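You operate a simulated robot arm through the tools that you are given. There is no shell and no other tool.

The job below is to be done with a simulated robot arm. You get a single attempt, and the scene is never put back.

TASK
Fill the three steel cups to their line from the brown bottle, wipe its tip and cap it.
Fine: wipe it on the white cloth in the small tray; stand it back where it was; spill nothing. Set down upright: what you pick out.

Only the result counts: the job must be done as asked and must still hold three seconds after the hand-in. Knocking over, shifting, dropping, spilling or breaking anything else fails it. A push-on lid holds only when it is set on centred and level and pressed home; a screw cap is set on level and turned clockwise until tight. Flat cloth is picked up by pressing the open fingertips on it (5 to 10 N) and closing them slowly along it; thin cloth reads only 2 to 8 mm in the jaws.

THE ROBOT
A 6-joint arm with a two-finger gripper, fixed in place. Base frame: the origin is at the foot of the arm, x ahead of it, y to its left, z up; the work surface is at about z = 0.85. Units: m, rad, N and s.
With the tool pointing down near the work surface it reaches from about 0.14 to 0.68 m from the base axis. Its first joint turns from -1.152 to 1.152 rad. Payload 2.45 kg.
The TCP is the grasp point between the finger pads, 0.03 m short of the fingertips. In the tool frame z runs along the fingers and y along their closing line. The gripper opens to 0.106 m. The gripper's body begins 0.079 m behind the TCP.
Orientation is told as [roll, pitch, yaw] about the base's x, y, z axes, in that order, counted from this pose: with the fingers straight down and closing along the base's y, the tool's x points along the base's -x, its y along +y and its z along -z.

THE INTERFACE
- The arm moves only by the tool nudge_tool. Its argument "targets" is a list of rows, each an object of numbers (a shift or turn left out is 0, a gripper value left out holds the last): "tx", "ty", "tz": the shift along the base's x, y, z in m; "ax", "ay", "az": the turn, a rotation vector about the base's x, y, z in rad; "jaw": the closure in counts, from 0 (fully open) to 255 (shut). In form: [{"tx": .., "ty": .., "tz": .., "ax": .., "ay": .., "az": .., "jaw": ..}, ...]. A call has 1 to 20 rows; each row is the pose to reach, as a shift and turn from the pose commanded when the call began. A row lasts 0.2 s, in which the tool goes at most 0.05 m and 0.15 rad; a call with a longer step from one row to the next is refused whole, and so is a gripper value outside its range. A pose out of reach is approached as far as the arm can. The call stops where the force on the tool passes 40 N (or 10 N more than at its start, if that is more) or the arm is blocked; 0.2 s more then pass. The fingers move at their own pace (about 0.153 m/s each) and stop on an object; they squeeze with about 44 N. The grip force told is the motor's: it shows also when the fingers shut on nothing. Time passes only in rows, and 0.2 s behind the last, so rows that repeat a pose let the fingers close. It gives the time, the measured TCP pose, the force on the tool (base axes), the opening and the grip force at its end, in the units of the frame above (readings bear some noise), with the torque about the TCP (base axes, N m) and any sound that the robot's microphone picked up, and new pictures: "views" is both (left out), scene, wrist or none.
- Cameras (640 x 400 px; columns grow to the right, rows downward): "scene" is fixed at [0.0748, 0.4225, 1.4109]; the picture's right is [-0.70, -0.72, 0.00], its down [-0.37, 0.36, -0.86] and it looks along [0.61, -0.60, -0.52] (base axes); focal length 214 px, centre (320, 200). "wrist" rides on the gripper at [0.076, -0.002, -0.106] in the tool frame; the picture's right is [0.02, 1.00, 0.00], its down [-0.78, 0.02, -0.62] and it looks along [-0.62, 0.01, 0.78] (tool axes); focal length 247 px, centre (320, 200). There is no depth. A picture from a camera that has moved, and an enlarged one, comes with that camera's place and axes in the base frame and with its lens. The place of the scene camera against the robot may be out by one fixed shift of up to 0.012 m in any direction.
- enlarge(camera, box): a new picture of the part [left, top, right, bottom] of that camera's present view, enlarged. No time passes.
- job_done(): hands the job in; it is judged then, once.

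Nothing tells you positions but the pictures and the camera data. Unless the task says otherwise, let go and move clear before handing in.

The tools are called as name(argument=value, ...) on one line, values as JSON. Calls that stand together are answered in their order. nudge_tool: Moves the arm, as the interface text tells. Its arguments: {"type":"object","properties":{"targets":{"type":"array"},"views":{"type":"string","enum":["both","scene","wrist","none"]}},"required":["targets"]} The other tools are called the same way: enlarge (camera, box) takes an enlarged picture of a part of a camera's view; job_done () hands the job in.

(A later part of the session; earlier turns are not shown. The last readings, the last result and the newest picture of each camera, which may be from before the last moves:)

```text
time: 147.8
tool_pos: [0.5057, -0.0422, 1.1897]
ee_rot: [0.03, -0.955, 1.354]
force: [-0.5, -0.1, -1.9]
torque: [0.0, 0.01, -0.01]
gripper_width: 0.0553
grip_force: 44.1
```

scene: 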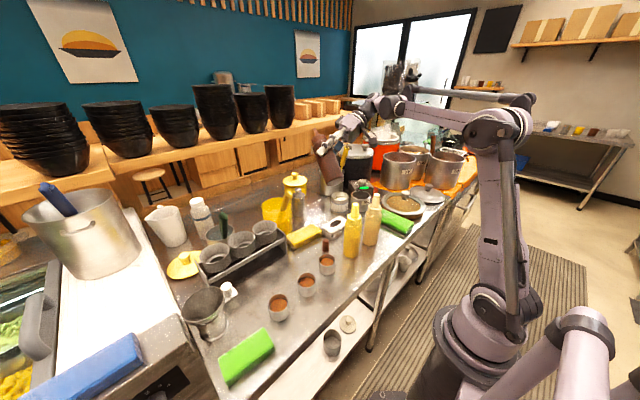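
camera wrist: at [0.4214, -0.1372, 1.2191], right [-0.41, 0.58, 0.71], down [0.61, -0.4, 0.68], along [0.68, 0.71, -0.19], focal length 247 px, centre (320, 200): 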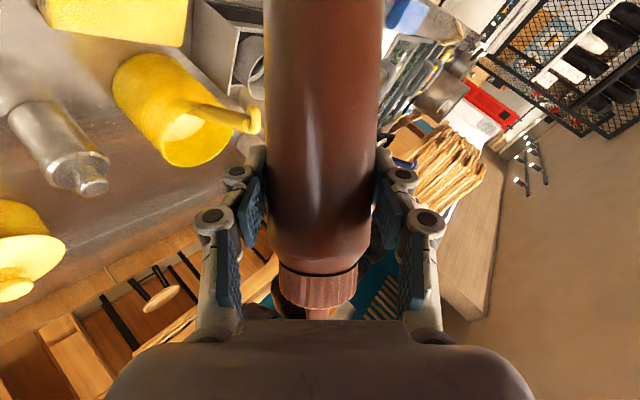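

nudge_tool(targets=[{"ax": 0.0868, "ay": -0.0269, "az": -0.0131}, {"ax": 0.1735, "ay": -0.0537, "az": -0.0261}, {"ax": 0.1735, "ay": -0.0537, "az": -0.0261}], views="none")

nudge_tool(targets=[{"tx": -0.02, "ty": -0.033, "az": -0.09}, {"tx": -0.04, "ty": -0.066, "az": -0.18}, {"tx": -0.06, "ty": -0.099, "az": -0.27}, {"tx": -0.08, "ty": -0.132, "az": -0.36}, {"tx": -0.1, "ty": -0.165, "az": -0.45}, {"tx": -0.12, "ty": -0.1963, "az": -0.56}, {"tx": -0.12, "ty": -0.1963, "az": -0.56}])

enlarge(camera="scene", box=[350, 110, 440, 230])

```text
time: 148.6
tool_pos: [0.5055, -0.0419, 1.1906]
ee_rot: [0.004, -1.135, 1.351]
force: [0.0, -0.8, -2.2]
torque: [0.03, 0.0, 0.0]
gripper_width: 0.0556
grip_force: 43.2
```

```text
time: 150.2
tool_pos: [0.3839, -0.2405, 1.1918]
ee_rot: [0.003, -1.136, 0.788]
force: [0.1, -0.9, -2.1]
torque: [-0.02, 0.0, 0.05]
gripper_width: 0.0555
grip_force: 44.5
camera wrist: at [0.295, -0.3314, 1.1656], right [-0.72, 0.7, -0.02], down [-0.17, -0.16, 0.97], along [0.67, 0.7, 0.23], focal length 247 px, centre (320, 200)
```

scene: 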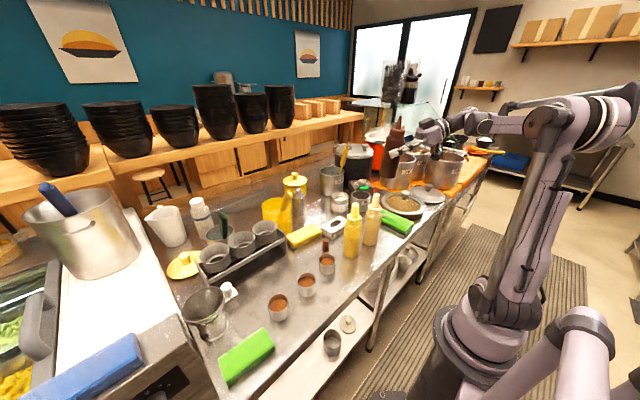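
wrist: 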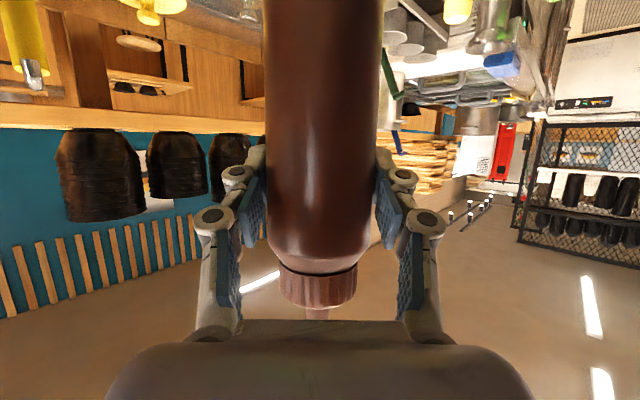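

```text
3.33 times, centred on (395, 170) of scene
camera zoom: at [0.0748, 0.4225, 1.4109], right [-0.7, -0.72, 0.0], down [-0.37, 0.36, -0.86], along [0.61, -0.6, -0.52], focal length 715 px, centre (70, 300)
```

zoom: 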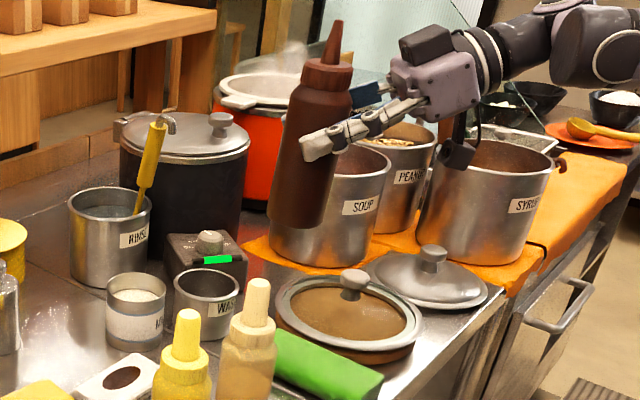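

The bottle is upright again and sits in the jaws just as when I picked it up. I'll lower it over its original spot, stopping just above the counter.

nudge_tool(targets=[{"tx": 0.0024, "ty": 0.0027, "tz": -0.03, "az": 0.006}, {"tx": 0.0024, "ty": 0.0027, "tz": -0.07, "az": 0.006}, {"tx": 0.0024, "ty": 0.0027, "tz": -0.11, "az": 0.006}, {"tx": 0.0024, "ty": 0.0027, "tz": -0.15, "az": 0.006}, {"tx": 0.0024, "ty": 0.0027, "tz": -0.18, "az": 0.006}, {"tx": 0.0024, "ty": 0.0027, "tz": -0.205, "az": 0.006}, {"tx": 0.0024, "ty": 0.0027, "tz": -0.222, "az": 0.006}, {"tx": 0.0024, "ty": 0.0027, "tz": -0.232, "az": 0.006}, {"tx": 0.0024, "ty": 0.0027, "tz": -0.232, "az": 0.006}])

enlarge(camera="scene", box=[350, 170, 420, 240])

```text
time: 152.2
tool_pos: [0.3887, -0.2361, 0.958]
ee_rot: [0.004, -1.136, 0.796]
force: [-0.4, 0.7, -1.4]
torque: [-0.01, 0.03, 0.02]
gripper_width: 0.0553
grip_force: 44.0
camera wrist: at [0.2984, -0.3288, 0.9318], right [-0.72, 0.69, -0.02], down [-0.17, -0.16, 0.97], along [0.67, 0.71, 0.23], focal length 247 px, centre (320, 200)
```

scene: 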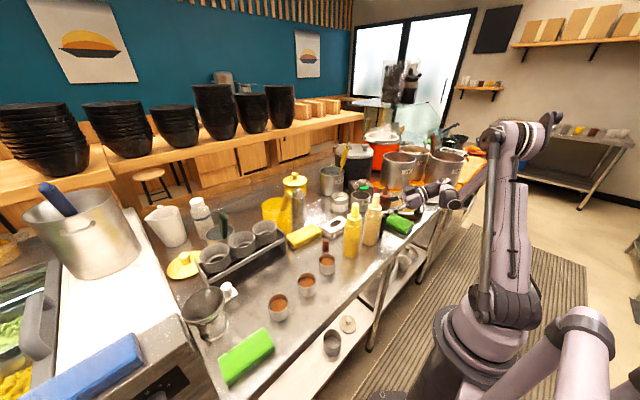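
wrist: 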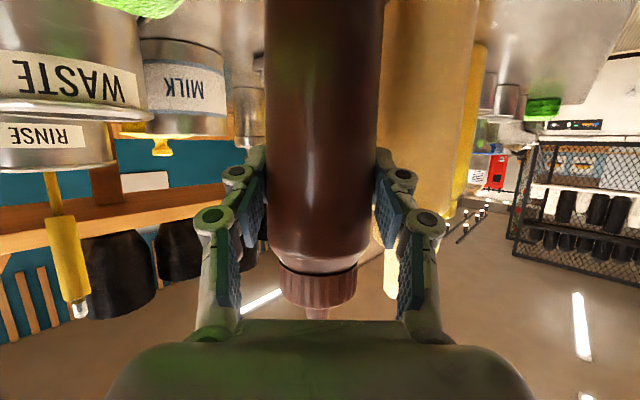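

```text
5.71 times, centred on (385, 205) of scene
camera zoom: at [0.0748, 0.4225, 1.4109], right [-0.7, -0.72, 0.0], down [-0.37, 0.36, -0.86], along [0.61, -0.6, -0.52], focal length 1226 px, centre (-51, 171)
```

zoom: 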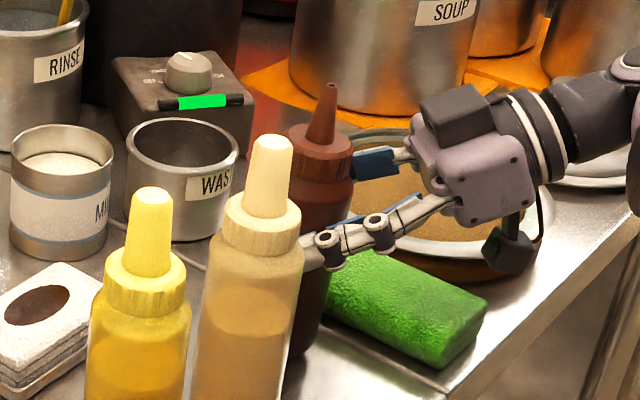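

The nozzle now leans a few degrees toward the gripper, so the bottle slipped a little in the jaws while wiping. I'll zoom in to measure that lean before setting it down.

enlarge(camera="scene", box=[378, 180, 408, 205])

enlarge(camera="wrist", box=[220, 0, 420, 330])

```text
16.00 times, centred on (393, 192) of scene
camera zoom: at [0.0748, 0.4225, 1.4109], right [-0.7, -0.72, 0.0], down [-0.37, 0.36, -0.86], along [0.61, -0.6, -0.52], focal length 3432 px, centre (-848, 320)
```

zoom: 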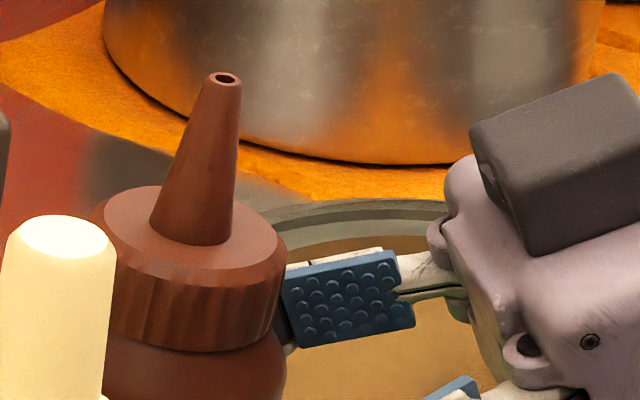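

```text
1.21 times, centred on (320, 165) of wrist
camera zoom: at [0.2984, -0.3288, 0.9318], right [-0.72, 0.69, -0.02], down [-0.17, -0.16, 0.97], along [0.67, 0.71, 0.23], focal length 299 px, centre (320, 242)
```

zoom: 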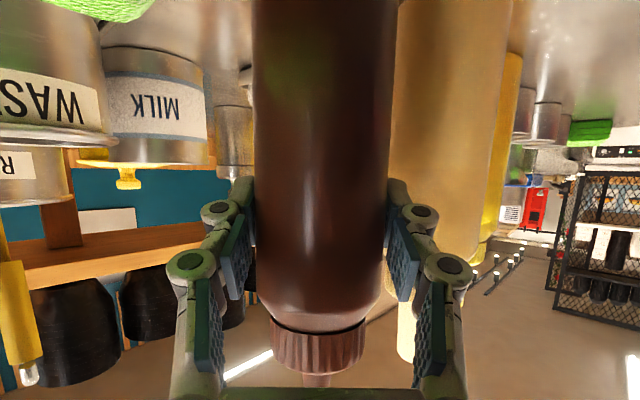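

The nozzle is clean, and the lean is only about 2°. I'll pitch the tool to correct it and lower the last centimetre gently.

nudge_tool(targets=[{"tz": -0.003, "ax": -0.0257, "ay": 0.0252}, {"tz": -0.006, "ax": -0.0257, "ay": 0.0252}, {"tz": -0.008, "ax": -0.0257, "ay": 0.0252}], views="none")

nudge_tool(targets=[{"tz": -0.0015}], views="none")

enlarge(camera="scene", box=[378, 180, 408, 205])

```text
time: 153.0
tool_pos: [0.3868, -0.2354, 0.9487]
ee_rot: [0.004, -1.099, 0.794]
force: [0.0, 0.5, -1.4]
torque: [0.02, -0.01, -0.03]
gripper_width: 0.0554
grip_force: 44.3
```

```text
time: 153.4
tool_pos: [0.3874, -0.2359, 0.9505]
ee_rot: [0.002, -1.099, 0.796]
force: [-0.9, 0.3, -2.5]
torque: [0.02, 0.02, -0.03]
gripper_width: 0.0555
grip_force: 43.9
```

```text
16.00 times, centred on (393, 192) of scene
camera zoom: at [0.0748, 0.4225, 1.4109], right [-0.7, -0.72, 0.0], down [-0.37, 0.36, -0.86], along [0.61, -0.6, -0.52], focal length 3432 px, centre (-848, 320)
```

zoom: 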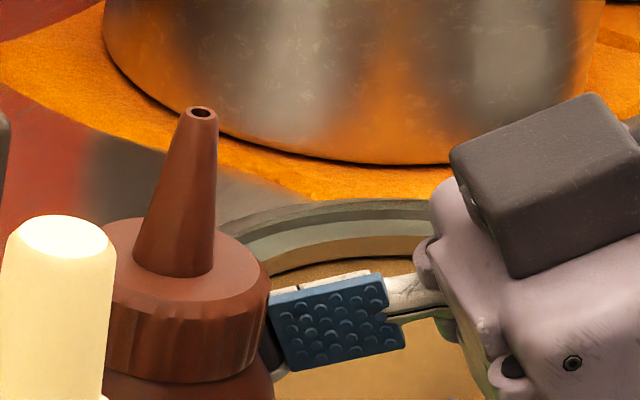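

nudge_tool(targets=[{"tz": -0.002}], views="none")

nudge_tool(targets=[{"tz": -0.0015}], views="none")

```text
time: 153.8
tool_pos: [0.3878, -0.2366, 0.9485]
ee_rot: [0.002, -1.106, 0.797]
force: [-2.9, -4.4, 20.3]
torque: [-0.72, 0.69, -0.06]
gripper_width: 0.0559
grip_force: 44.1
```

```text
time: 154.2
tool_pos: [0.3882, -0.2349, 0.9474]
ee_rot: [0.0, -1.107, 0.801]
force: [1.7, -0.2, 31.0]
torque: [-0.42, 0.26, -0.05]
gripper_width: 0.0556
grip_force: 44.7
```

nudge_tool(targets=[{"tz": 0.001}, {"tz": 0.0015, "jaw": 130}, {"tz": 0.0015, "jaw": 118}, {"tz": 0.0015, "jaw": 105}, {"tz": 0.0015, "jaw": 95}, {"tz": 0.0015, "jaw": 88}, {"tz": 0.0015, "jaw": 88}])

enlarge(camera="scene", box=[350, 170, 420, 240])

```text
time: 155.8
tool_pos: [0.3882, -0.236, 0.947]
ee_rot: [0.005, -1.099, 0.795]
force: [-1.0, -0.5, 0.1]
torque: [-0.01, 0.02, -0.03]
gripper_width: 0.0694
grip_force: 0.1
camera wrist: at [0.2984, -0.3299, 0.9259], right [-0.72, 0.69, -0.02], down [-0.15, -0.13, 0.98], along [0.67, 0.71, 0.2], focal length 247 px, centre (320, 200)
```

scene: 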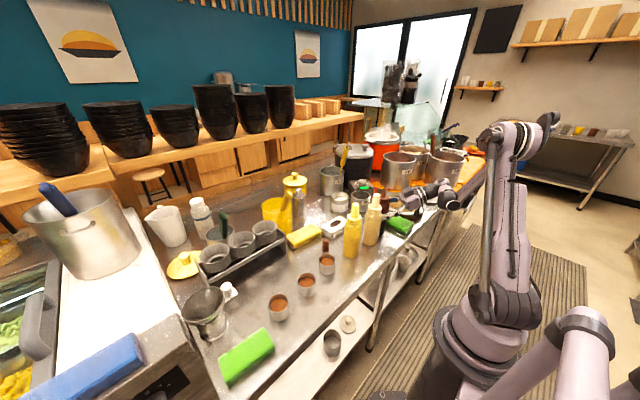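
wrist: 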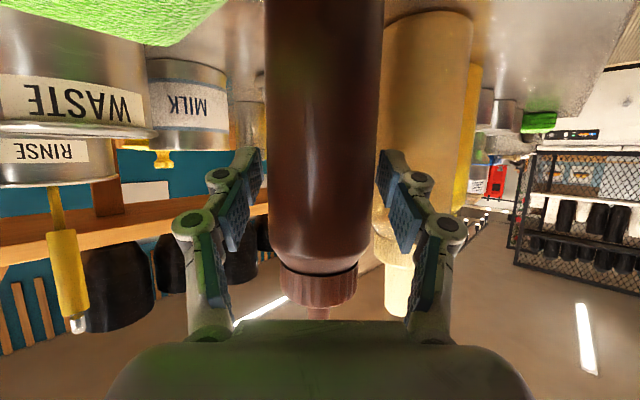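

```text
5.71 times, centred on (385, 205) of scene
camera zoom: at [0.0748, 0.4225, 1.4109], right [-0.7, -0.72, 0.0], down [-0.37, 0.36, -0.86], along [0.61, -0.6, -0.52], focal length 1226 px, centre (-51, 171)
```

zoom: 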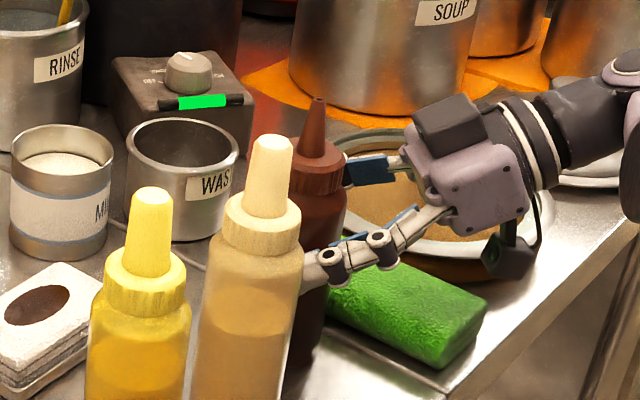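

The bottle stands upright within about 3 mm of where it was. I'll back the open fingers straight up off it.

nudge_tool(targets=[{"tz": 0.015}, {"tz": 0.035}, {"tz": 0.065}, {"tz": 0.1}, {"tz": 0.14}, {"tz": 0.18}, {"tz": 0.22}, {"tz": 0.25}, {"tz": 0.25}])

enlarge(camera="scene", box=[350, 170, 420, 240])

```text
time: 157.8
tool_pos: [0.3901, -0.2368, 1.1973]
ee_rot: [0.004, -1.099, 0.796]
force: [0.3, -0.5, -0.1]
torque: [0.01, 0.0, -0.02]
gripper_width: 0.0698
grip_force: 0.1
camera wrist: at [0.3002, -0.3297, 1.176], right [-0.72, 0.69, -0.02], down [-0.15, -0.13, 0.98], along [0.67, 0.71, 0.2], focal length 247 px, centre (320, 200)
```

scene: 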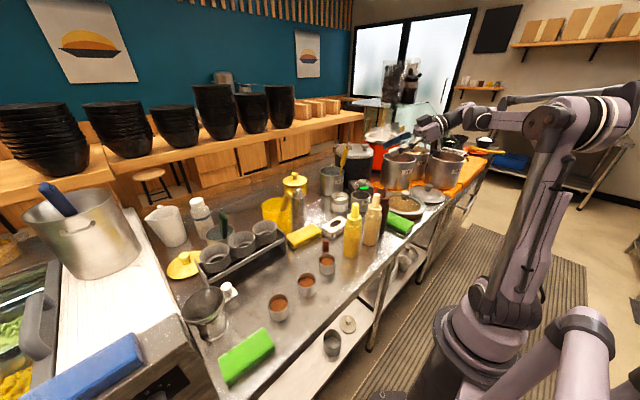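
wrist: 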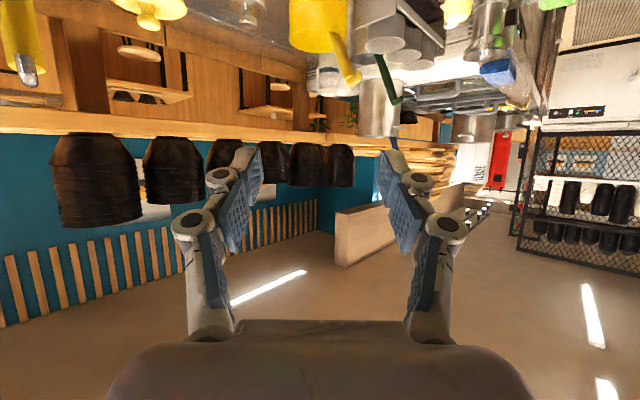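

```text
5.71 times, centred on (385, 205) of scene
camera zoom: at [0.0748, 0.4225, 1.4109], right [-0.7, -0.72, 0.0], down [-0.37, 0.36, -0.86], along [0.61, -0.6, -0.52], focal length 1226 px, centre (-51, 171)
```

zoom: 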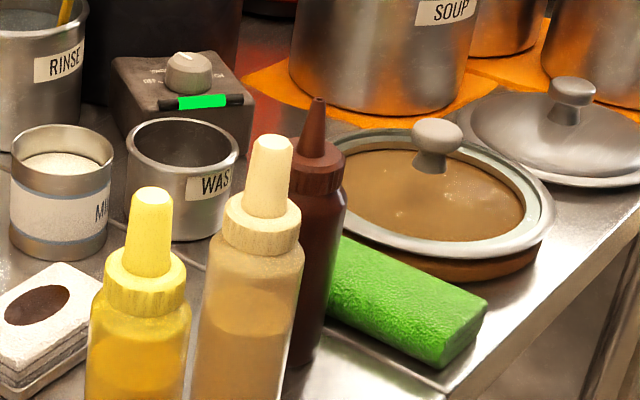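

nudge_tool(targets=[{"tx": 0.011, "ty": 0.038, "az": -0.13}, {"tx": 0.022, "ty": 0.077, "az": -0.265}, {"tx": 0.033, "ty": 0.116, "az": -0.4}, {"tx": 0.044, "ty": 0.155, "az": -0.535}, {"tx": 0.055, "ty": 0.195, "az": -0.67}, {"tx": 0.07, "ty": 0.235, "az": -0.796}, {"tx": 0.07, "ty": 0.235, "az": -0.796}], views="none")

nudge_tool(targets=[{"ay": 0.14}, {"ay": 0.28}, {"ay": 0.42}, {"ay": 0.56}, {"ay": 0.7}, {"ay": 0.84}, {"ay": 0.98}, {"ay": 1.099}, {"ay": 1.099}])

enlarge(camera="scene", box=[260, 220, 380, 330])

```text
time: 159.4
tool_pos: [0.4569, -0.0028, 1.1936]
ee_rot: [0.002, -1.101, 0.002]
force: [-0.1, -0.6, -0.2]
torque: [-0.02, 0.01, 0.0]
gripper_width: 0.0695
grip_force: 0.1
```

```text
time: 161.4
tool_pos: [0.4573, -0.0007, 1.1972]
ee_rot: [0.006, -0.002, 0.0]
force: [0.1, 0.0, 0.2]
torque: [-0.06, 0.0, -0.01]
gripper_width: 0.0694
grip_force: 0.1
camera wrist: at [0.3809, -0.0027, 1.302], right [-0.02, 1.0, 0.0], down [0.78, 0.01, 0.62], along [0.62, 0.02, -0.78], focal length 247 px, centre (320, 200)
```

scene: 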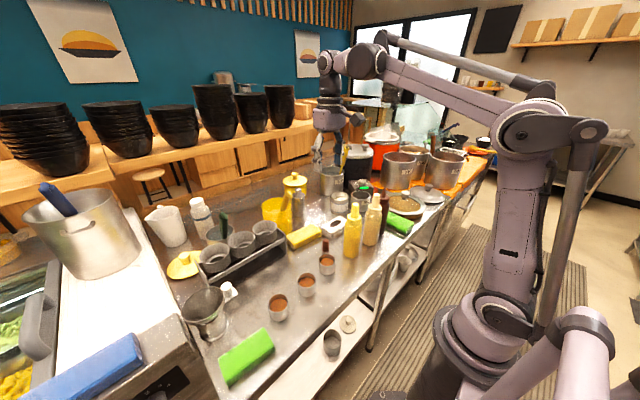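
wrist: 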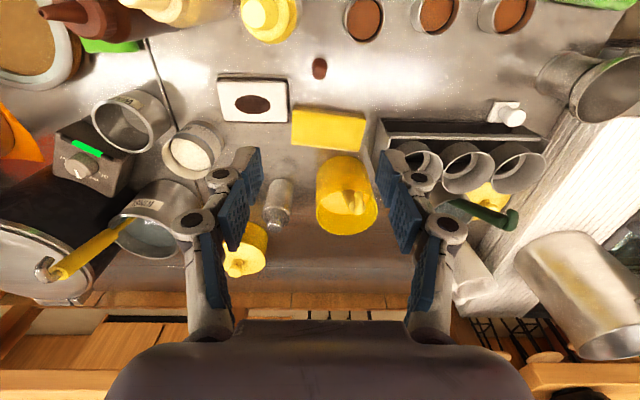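

```text
3.64 times, centred on (320, 275) of scene
camera zoom: at [0.0748, 0.4225, 1.4109], right [-0.7, -0.72, 0.0], down [-0.37, 0.36, -0.86], along [0.61, -0.6, -0.52], focal length 780 px, centre (320, -73)
```

zoom: 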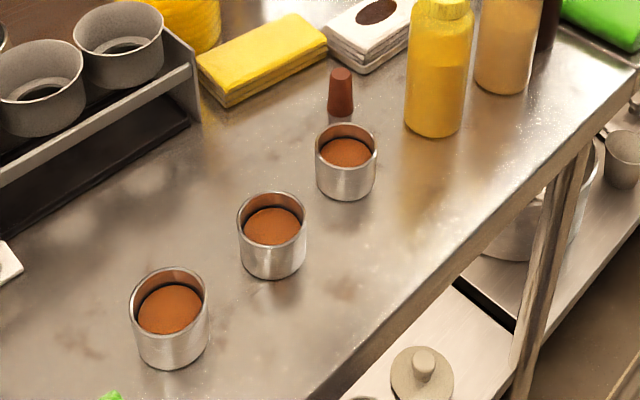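

The view confirms all cups at their lines and the cap still standing upright. Now I'll pick up the cap: open to 5 cm, align over it, and descend.

enlarge(camera="wrist", box=[290, 40, 350, 90])

nudge_tool(targets=[{"tx": 0.0045, "ty": 0.0, "tz": -0.04, "jaw": 138}, {"tx": 0.0045, "tz": -0.08, "jaw": 138}, {"tx": 0.0045, "tz": -0.12, "jaw": 138}, {"tx": 0.0045, "tz": -0.16, "jaw": 138}, {"tx": 0.0045, "tz": -0.19, "jaw": 138}, {"tx": 0.0045, "tz": -0.21, "jaw": 138}, {"tx": 0.0045, "tz": -0.21, "jaw": 138}])

enlarge(camera="wrist", box=[260, 100, 380, 220])

```text
8.00 times, centred on (320, 65) of wrist
camera zoom: at [0.3809, -0.0027, 1.302], right [-0.02, 1.0, 0.0], down [0.78, 0.01, 0.62], along [0.62, 0.02, -0.78], focal length 1976 px, centre (320, 1280)
```

zoom: 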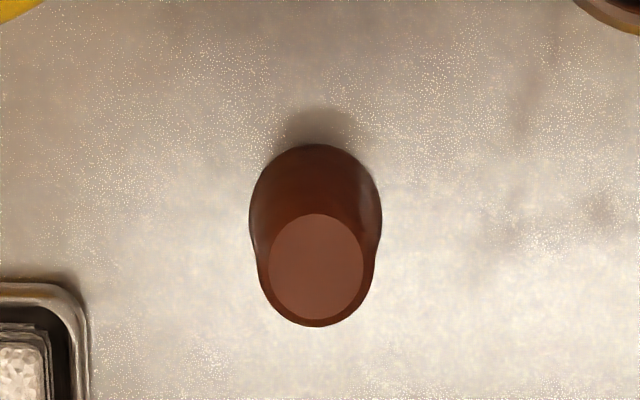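

```text
time: 163.0
tool_pos: [0.4635, -0.0006, 0.9891]
ee_rot: [0.004, 0.0, -0.001]
force: [0.5, -0.3, -0.5]
torque: [-0.01, 0.01, -0.06]
gripper_width: 0.0487
grip_force: 0.0
camera wrist: at [0.3866, -0.0021, 1.0936], right [-0.02, 1.0, 0.0], down [0.78, 0.01, 0.62], along [0.62, 0.02, -0.78], focal length 247 px, centre (320, 200)
```

scene: 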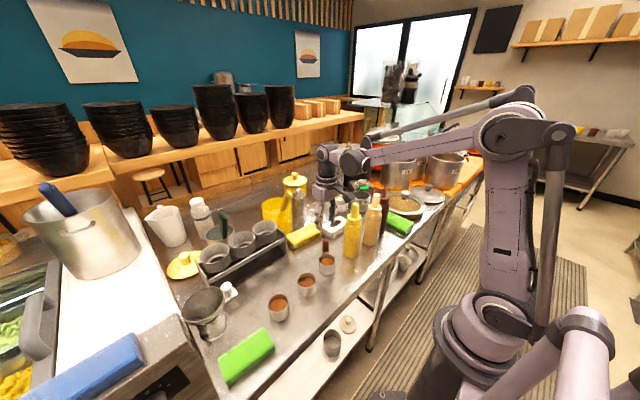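
wrist: 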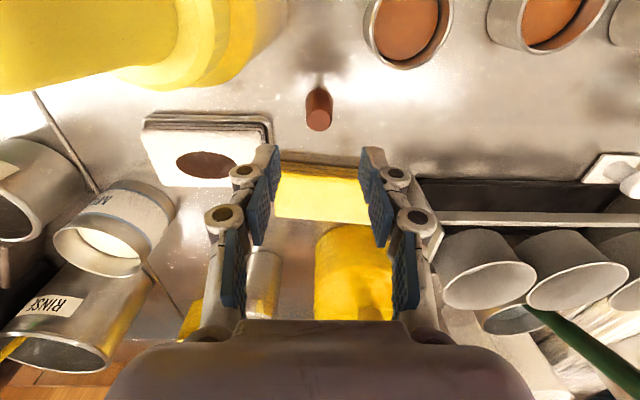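

```text
3.33 times, centred on (320, 160) of wrist
camera zoom: at [0.3866, -0.0021, 1.0936], right [-0.02, 1.0, 0.0], down [0.78, 0.01, 0.62], along [0.62, 0.02, -0.78], focal length 823 px, centre (320, 333)
```

zoom: 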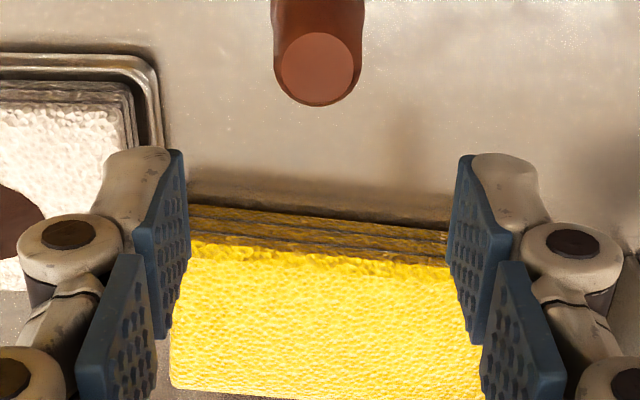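

nudge_tool(targets=[{"tx": -0.001, "tz": -0.03, "ax": -0.005}, {"tx": -0.001, "tz": -0.06, "ax": -0.005}, {"tx": -0.001, "tz": -0.085, "ax": -0.005}, {"tx": -0.001, "tz": -0.1, "ax": -0.005}, {"tx": -0.001, "tz": -0.1, "ax": -0.005}])

```text
time: 164.2
tool_pos: [0.4611, 0.0011, 0.8886]
ee_rot: [-0.002, -0.002, 0.0]
force: [0.2, -0.5, -0.1]
torque: [0.0, -0.02, -0.01]
gripper_width: 0.0487
grip_force: 0.0
camera wrist: at [0.3846, -0.0004, 0.9926], right [-0.02, 1.0, 0.0], down [0.78, 0.02, 0.62], along [0.62, 0.01, -0.78], focal length 247 px, centre (320, 200)
```

scene: 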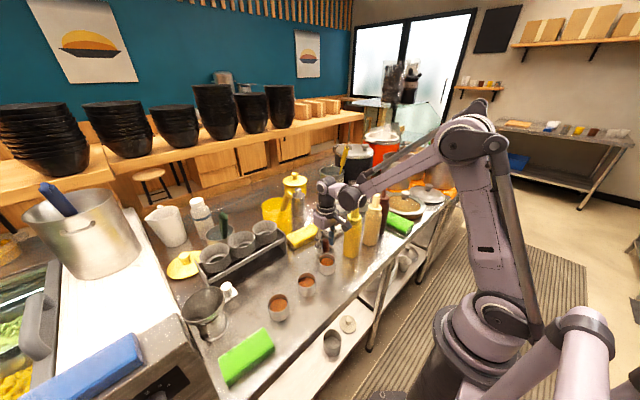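
wrist: 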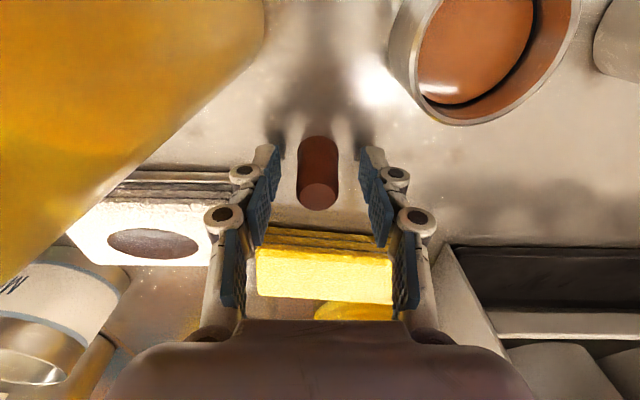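

nudge_tool(targets=[{"jaw": 165}, {"jaw": 180}, {"jaw": 195}, {"jaw": 255}, {"jaw": 255}], views="wrist")

```text
time: 165.4
tool_pos: [0.4616, 0.0002, 0.8881]
ee_rot: [-0.002, 0.001, 0.0]
force: [-1.2, -0.5, -0.2]
torque: [0.03, 0.02, -0.01]
gripper_width: 0.0222
grip_force: 43.7
camera wrist: at [0.3846, -0.0005, 0.9929], right [-0.02, 1.0, 0.0], down [0.78, 0.02, 0.62], along [0.62, 0.01, -0.78], focal length 247 px, centre (320, 200)
```

wrist: 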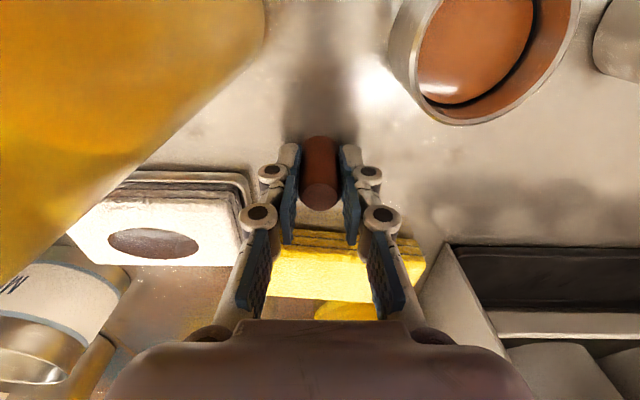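

The cap is gripped exactly as before. I'll lift it and carry it above the brown bottle to locate the nozzle.

nudge_tool(targets=[{"tz": 0.02}, {"tz": 0.06}, {"tz": 0.1}, {"tz": 0.14}, {"tz": 0.18}, {"tz": 0.22}, {"tz": 0.26}, {"tx": -0.012, "ty": -0.039, "tz": 0.265}, {"tx": -0.024, "ty": -0.078, "tz": 0.265}, {"tx": -0.036, "ty": -0.117, "tz": 0.265}, {"tx": -0.048, "ty": -0.156, "tz": 0.265}, {"tx": -0.06, "ty": -0.195, "tz": 0.265}, {"tx": -0.0705, "ty": -0.235, "tz": 0.265}, {"tx": -0.0705, "ty": -0.235, "tz": 0.265}])

enlarge(camera="wrist", box=[270, 60, 370, 140])

enlarge(camera="scene", box=[360, 130, 420, 220])

```text
time: 168.4
tool_pos: [0.3938, -0.2391, 1.1538]
ee_rot: [-0.003, -0.001, 0.002]
force: [-0.2, -0.2, -0.1]
torque: [0.0, 0.0, 0.02]
gripper_width: 0.0218
grip_force: 43.9
camera wrist: at [0.317, -0.2406, 1.2582], right [-0.02, 1.0, 0.0], down [0.78, 0.02, 0.62], along [0.62, 0.01, -0.78], focal length 247 px, centre (320, 200)
```

scene: 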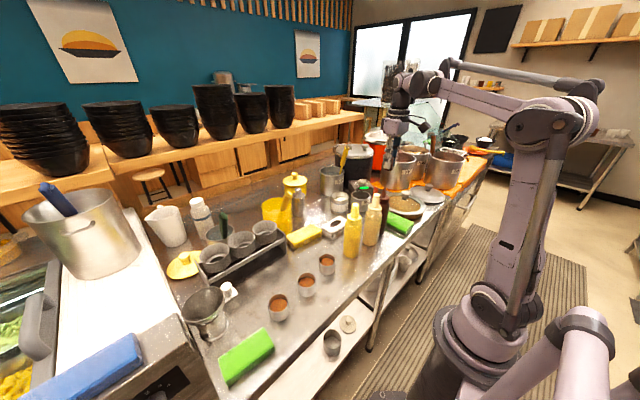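
wrist: 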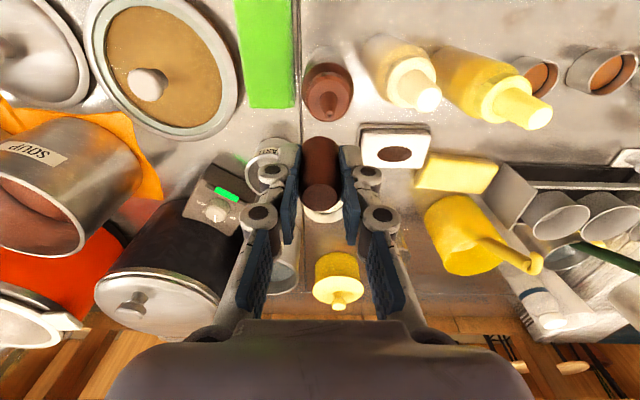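

```text
5.00 times, centred on (320, 100) of wrist
camera zoom: at [0.317, -0.2406, 1.2582], right [-0.02, 1.0, 0.0], down [0.78, 0.02, 0.62], along [0.62, 0.01, -0.78], focal length 1235 px, centre (320, 700)
```

zoom: 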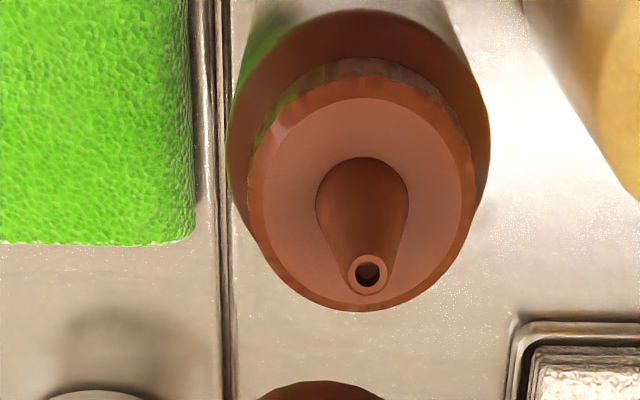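

```text
4.44 times, centred on (390, 175) of scene
camera zoom: at [0.0748, 0.4225, 1.4109], right [-0.7, -0.72, 0.0], down [-0.37, 0.36, -0.86], along [0.61, -0.6, -0.52], focal length 953 px, centre (9, 311)
```

zoom: 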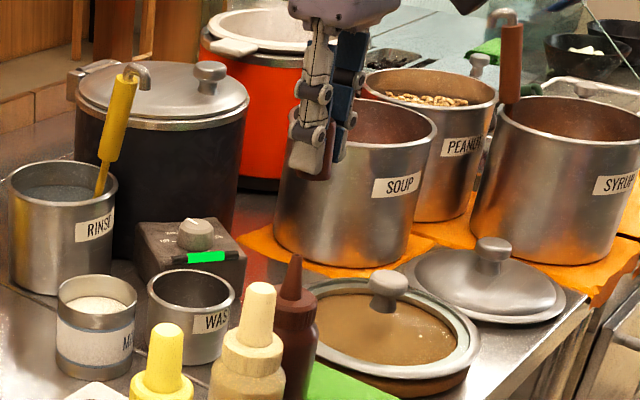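

I can see the bare nozzle hole clearly; the bottle stands about 4 mm left of its earlier line, so I'll shift to match and verify the alignment just above the tip.

nudge_tool(targets=[{"tx": -0.0015, "ty": 0.004, "tz": -0.015}, {"tx": -0.0027, "ty": 0.0081, "tz": -0.035}, {"tx": -0.0027, "ty": 0.0081, "tz": -0.045}, {"tx": -0.0027, "ty": 0.0081, "tz": -0.045}])

enlarge(camera="wrist", box=[270, 60, 370, 220])

enlarge(camera="scene", box=[370, 160, 410, 210])

```text
time: 169.4
tool_pos: [0.3877, -0.228, 1.1076]
ee_rot: [-0.001, -0.002, -0.001]
force: [0.3, -0.1, -0.1]
torque: [0.03, -0.01, -0.01]
gripper_width: 0.0217
grip_force: 44.2
camera wrist: at [0.3118, -0.2298, 1.2126], right [-0.02, 1.0, 0.0], down [0.78, 0.02, 0.62], along [0.62, 0.01, -0.78], focal length 247 px, centre (320, 200)
```

scene: 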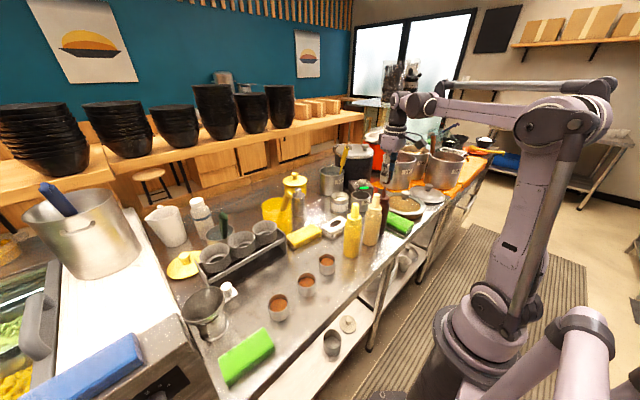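
wrist: 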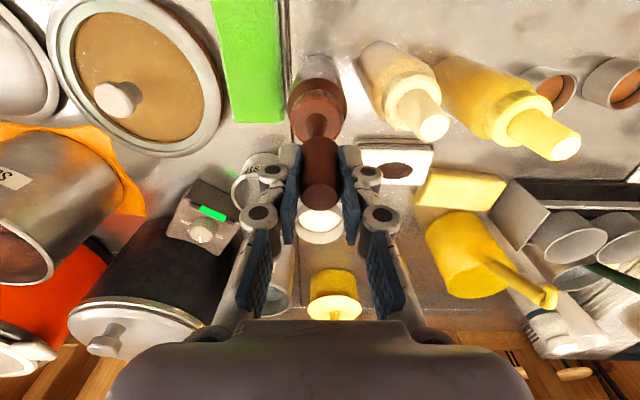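

```text
2.50 times, centred on (320, 140) of wrist
camera zoom: at [0.3118, -0.2298, 1.2126], right [-0.02, 1.0, 0.0], down [0.78, 0.02, 0.62], along [0.62, 0.01, -0.78], focal length 617 px, centre (320, 350)
```

zoom: 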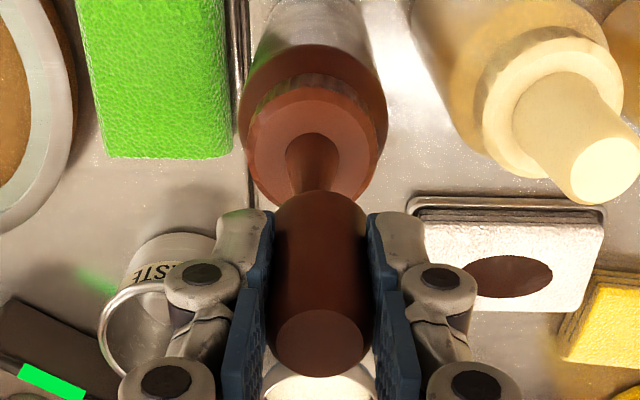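

```text
8.00 times, centred on (390, 185) of scene
camera zoom: at [0.0748, 0.4225, 1.4109], right [-0.7, -0.72, 0.0], down [-0.37, 0.36, -0.86], along [0.61, -0.6, -0.52], focal length 1716 px, centre (-240, 320)
```

zoom: 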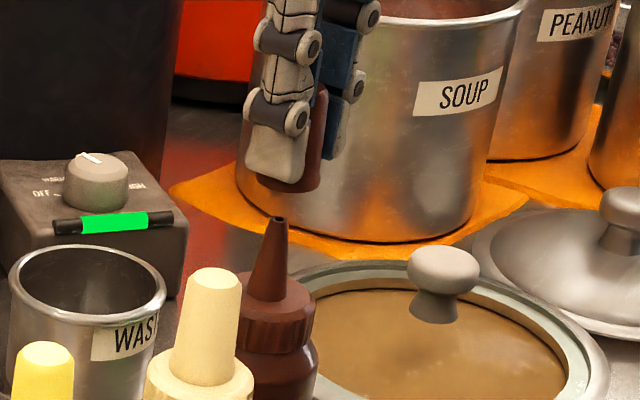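

nudge_tool(targets=[{"tx": 0.0012, "ty": -0.0028, "tz": -0.005}, {"tx": 0.0012, "ty": -0.0028, "tz": -0.012}, {"tx": 0.0012, "ty": -0.0028, "tz": -0.012}], views="wrist")

enlarge(camera="wrist", box=[270, 60, 370, 220])

enlarge(camera="scene", box=[375, 165, 405, 205])

```text
time: 170.2
tool_pos: [0.3898, -0.2298, 1.0962]
ee_rot: [-0.001, -0.003, 0.0]
force: [0.5, -0.6, 0.2]
torque: [0.01, 0.0, 0.0]
gripper_width: 0.0215
grip_force: 44.5
camera wrist: at [0.3131, -0.2319, 1.2009], right [-0.02, 1.0, 0.0], down [0.78, 0.02, 0.62], along [0.62, 0.01, -0.78], focal length 247 px, centre (320, 200)
```

wrist: 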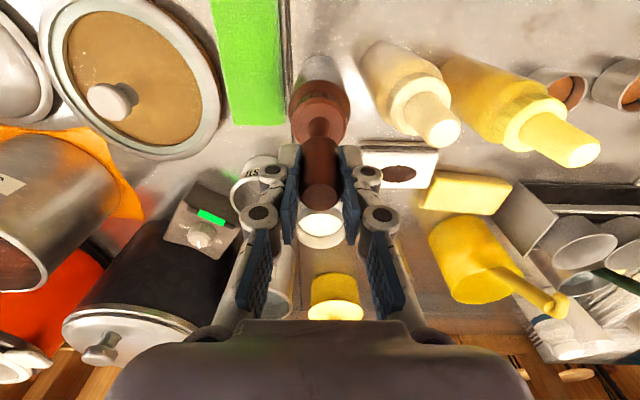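

```text
2.50 times, centred on (320, 140) of wrist
camera zoom: at [0.3131, -0.2319, 1.2009], right [-0.02, 1.0, 0.0], down [0.78, 0.02, 0.62], along [0.62, 0.01, -0.78], focal length 617 px, centre (320, 350)
```

zoom: 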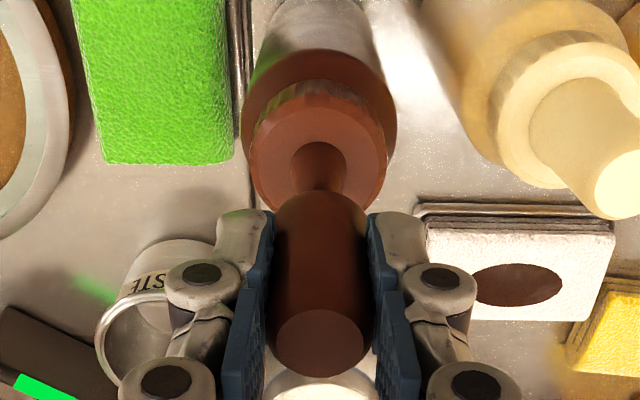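

```text
10.00 times, centred on (390, 185) of scene
camera zoom: at [0.0748, 0.4225, 1.4109], right [-0.7, -0.72, 0.0], down [-0.37, 0.36, -0.86], along [0.61, -0.6, -0.52], focal length 2145 px, centre (-380, 350)
```

zoom: 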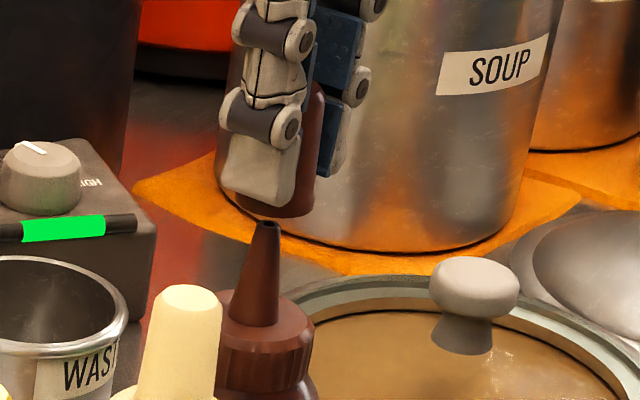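

enlarge(camera="wrist", box=[285, 85, 355, 145])

enlarge(camera="scene", box=[380, 172, 404, 192])

```text
6.67 times, centred on (320, 115) of wrist
camera zoom: at [0.3131, -0.2319, 1.2009], right [-0.02, 1.0, 0.0], down [0.78, 0.02, 0.62], along [0.62, 0.01, -0.78], focal length 1646 px, centre (320, 767)
```

zoom: 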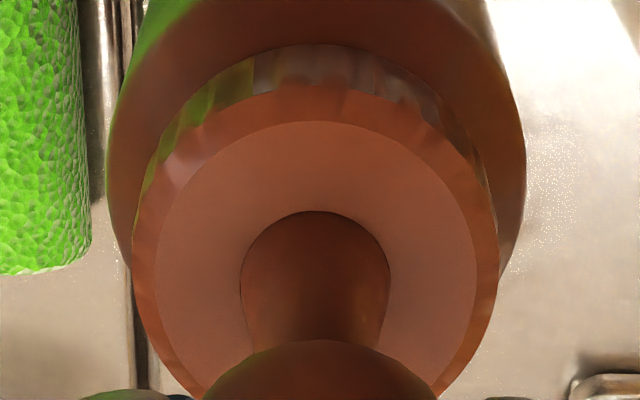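

```text
16.00 times, centred on (392, 182) of scene
camera zoom: at [0.0748, 0.4225, 1.4109], right [-0.7, -0.72, 0.0], down [-0.37, 0.36, -0.86], along [0.61, -0.6, -0.52], focal length 3432 px, centre (-832, 488)
```

zoom: 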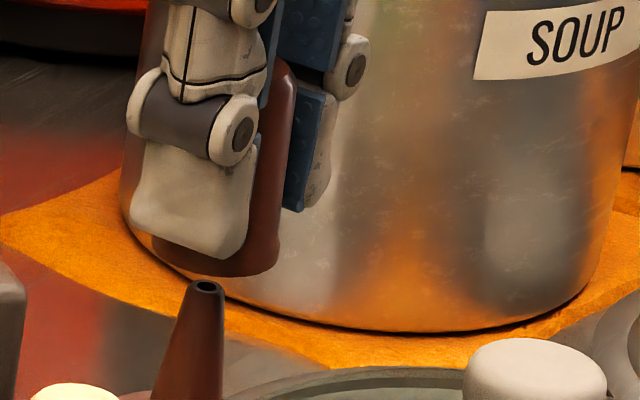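

Alignment is within about 2 mm; I'll apply a last small correction (+2 mm x, -1 mm y) and lower the cap over the nozzle in small steps while watching the force.

nudge_tool(targets=[{"tx": 0.002, "ty": -0.001, "tz": -0.005}, {"tx": 0.002, "ty": -0.001, "tz": -0.012}, {"tx": 0.002, "ty": -0.001, "tz": -0.018}, {"tx": 0.002, "ty": -0.001, "tz": -0.024}, {"tx": 0.002, "ty": -0.001, "tz": -0.024}], views="wrist")

enlarge(camera="scene", box=[375, 170, 405, 205])

enlarge(camera="wrist", box=[280, 80, 360, 150])

```text
time: 171.4
tool_pos: [0.3908, -0.2324, 1.0711]
ee_rot: [-0.001, -0.002, 0.001]
force: [0.0, 0.4, 0.3]
torque: [-0.04, 0.01, 0.0]
gripper_width: 0.0215
grip_force: 43.9
camera wrist: at [0.3138, -0.2345, 1.1759], right [-0.02, 1.0, 0.0], down [0.78, 0.02, 0.62], along [0.62, 0.01, -0.78], focal length 247 px, centre (320, 200)
```

wrist: 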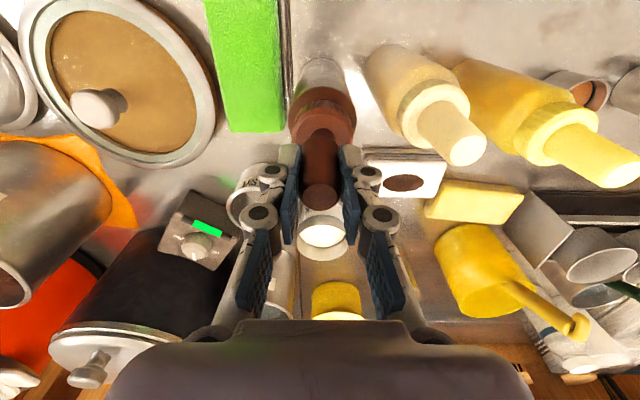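

```text
11.43 times, centred on (390, 188) of scene
camera zoom: at [0.0748, 0.4225, 1.4109], right [-0.7, -0.72, 0.0], down [-0.37, 0.36, -0.86], along [0.61, -0.6, -0.52], focal length 2451 px, centre (-480, 343)
```

zoom: 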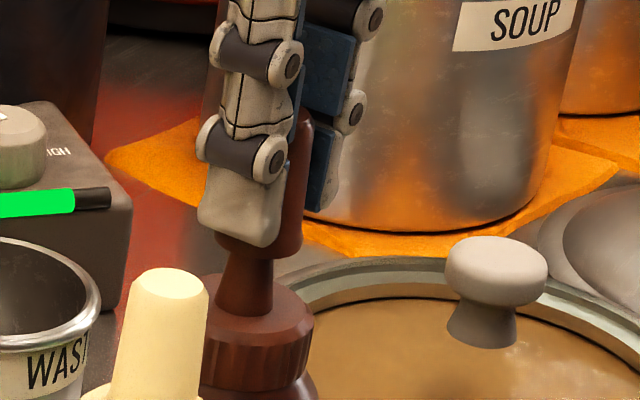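

```text
5.71 times, centred on (320, 115) of wrist
camera zoom: at [0.3138, -0.2345, 1.1759], right [-0.02, 1.0, 0.0], down [0.78, 0.02, 0.62], along [0.62, 0.01, -0.78], focal length 1411 px, centre (320, 686)
```

zoom: 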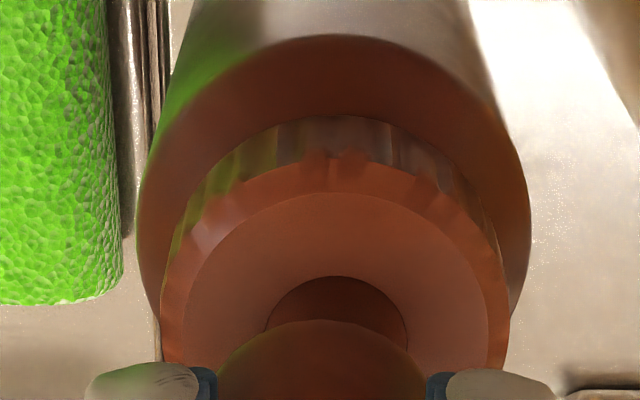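

nudge_tool(targets=[{"tx": -0.001, "ty": 0.0017, "tz": 0.0}, {"tx": -0.001, "ty": 0.0017, "tz": -0.005}, {"tx": -0.001, "ty": 0.0017, "tz": -0.009}, {"tx": -0.001, "ty": 0.0017, "tz": -0.009}], views="wrist")

enlarge(camera="scene", box=[375, 170, 405, 205])

enlarge(camera="wrist", box=[280, 80, 360, 150])

```text
time: 172.4
tool_pos: [0.3897, -0.228, 1.0618]
ee_rot: [-0.001, -0.002, 0.001]
force: [-0.4, 0.3, -0.2]
torque: [0.02, 0.01, 0.01]
gripper_width: 0.0216
grip_force: 43.3
camera wrist: at [0.3138, -0.2309, 1.1659], right [-0.02, 1.0, 0.0], down [0.78, 0.02, 0.62], along [0.62, 0.01, -0.78], focal length 247 px, centre (320, 200)
```

wrist: 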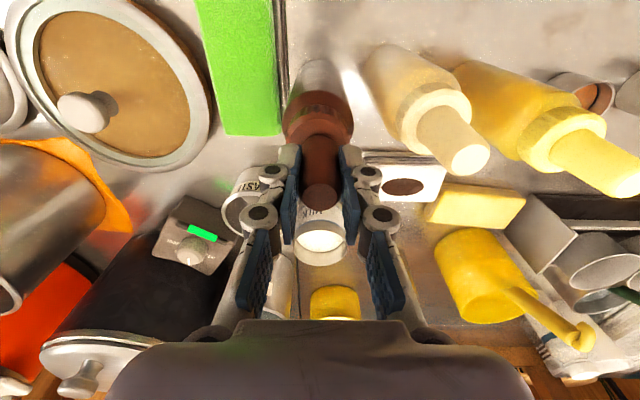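

```text
11.43 times, centred on (390, 188) of scene
camera zoom: at [0.0748, 0.4225, 1.4109], right [-0.7, -0.72, 0.0], down [-0.37, 0.36, -0.86], along [0.61, -0.6, -0.52], focal length 2451 px, centre (-480, 343)
```

zoom: 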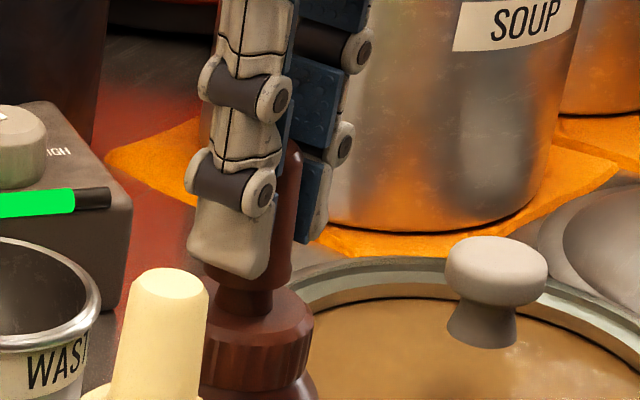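

```text
5.71 times, centred on (320, 115) of wrist
camera zoom: at [0.3138, -0.2309, 1.1659], right [-0.02, 1.0, 0.0], down [0.78, 0.02, 0.62], along [0.62, 0.01, -0.78], focal length 1411 px, centre (320, 686)
```

zoom: 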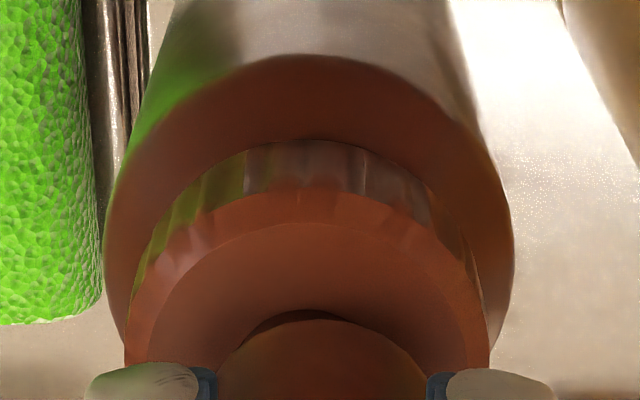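

nudge_tool(targets=[{"ty": -0.0015}, {"ty": -0.0015, "tz": -0.003}, {"ty": -0.0015, "tz": -0.006}, {"ty": -0.0015, "tz": -0.006}], views="wrist")

enlarge(camera="wrist", box=[280, 80, 360, 150])

enlarge(camera="scene", box=[375, 170, 405, 205])

```text
time: 173.4
tool_pos: [0.3905, -0.2317, 1.0554]
ee_rot: [-0.001, -0.002, 0.0]
force: [-0.5, -1.0, -0.1]
torque: [0.04, 0.02, -0.03]
gripper_width: 0.0215
grip_force: 44.3
camera wrist: at [0.3141, -0.2325, 1.1604], right [-0.02, 1.0, 0.0], down [0.78, 0.02, 0.62], along [0.62, 0.01, -0.78], focal length 247 px, centre (320, 200)
```

wrist: 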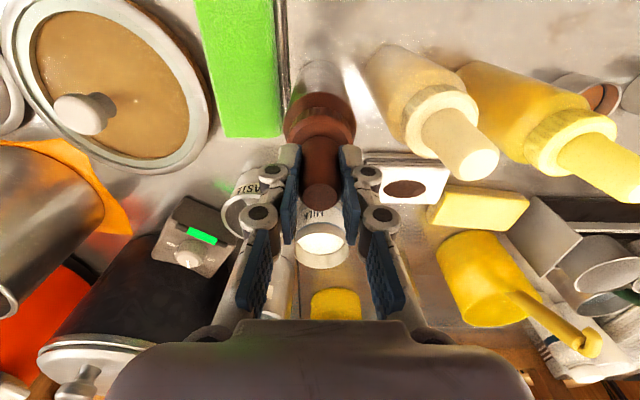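

```text
5.71 times, centred on (320, 115) of wrist
camera zoom: at [0.3141, -0.2325, 1.1604], right [-0.02, 1.0, 0.0], down [0.78, 0.02, 0.62], along [0.62, 0.01, -0.78], focal length 1411 px, centre (320, 686)
```

zoom: 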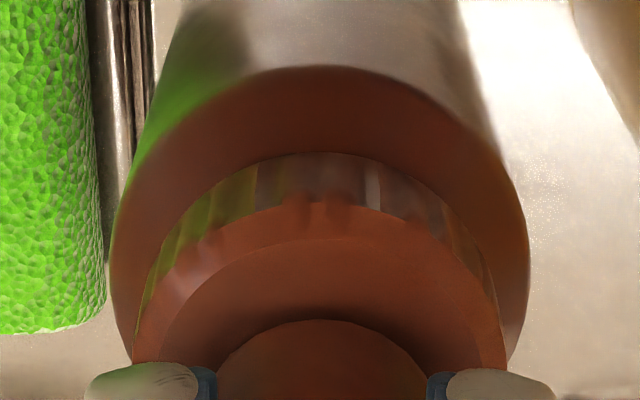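

```text
11.43 times, centred on (390, 188) of scene
camera zoom: at [0.0748, 0.4225, 1.4109], right [-0.7, -0.72, 0.0], down [-0.37, 0.36, -0.86], along [0.61, -0.6, -0.52], focal length 2451 px, centre (-480, 343)
```

zoom: 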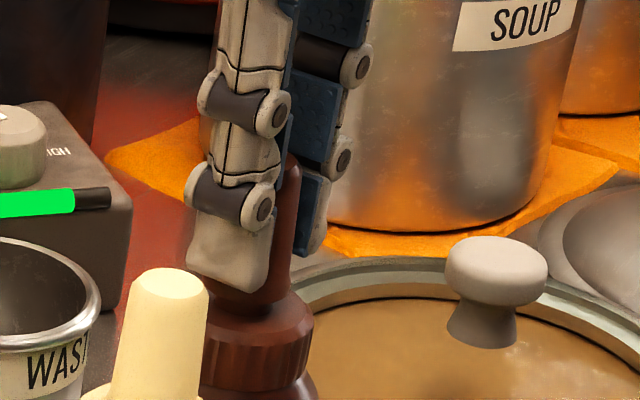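

Centred within about 1 mm and roughly 5 mm above seated. Now I'll press it home in small steps.

nudge_tool(targets=[{"tz": -0.002}, {"tz": -0.004}], views="none")

nudge_tool(targets=[{"tz": -0.001}, {"tz": -0.002}], views="none")

```text
time: 174.0
tool_pos: [0.3913, -0.2327, 1.053]
ee_rot: [0.0, -0.002, 0.0]
force: [0.1, -0.6, -0.1]
torque: [-0.02, 0.0, 0.0]
gripper_width: 0.0219
grip_force: 43.9
```

```text
time: 174.6
tool_pos: [0.3908, -0.2311, 1.0505]
ee_rot: [-0.003, -0.003, -0.002]
force: [0.9, 0.9, -0.6]
torque: [-0.01, -0.02, -0.02]
gripper_width: 0.022
grip_force: 44.1
```

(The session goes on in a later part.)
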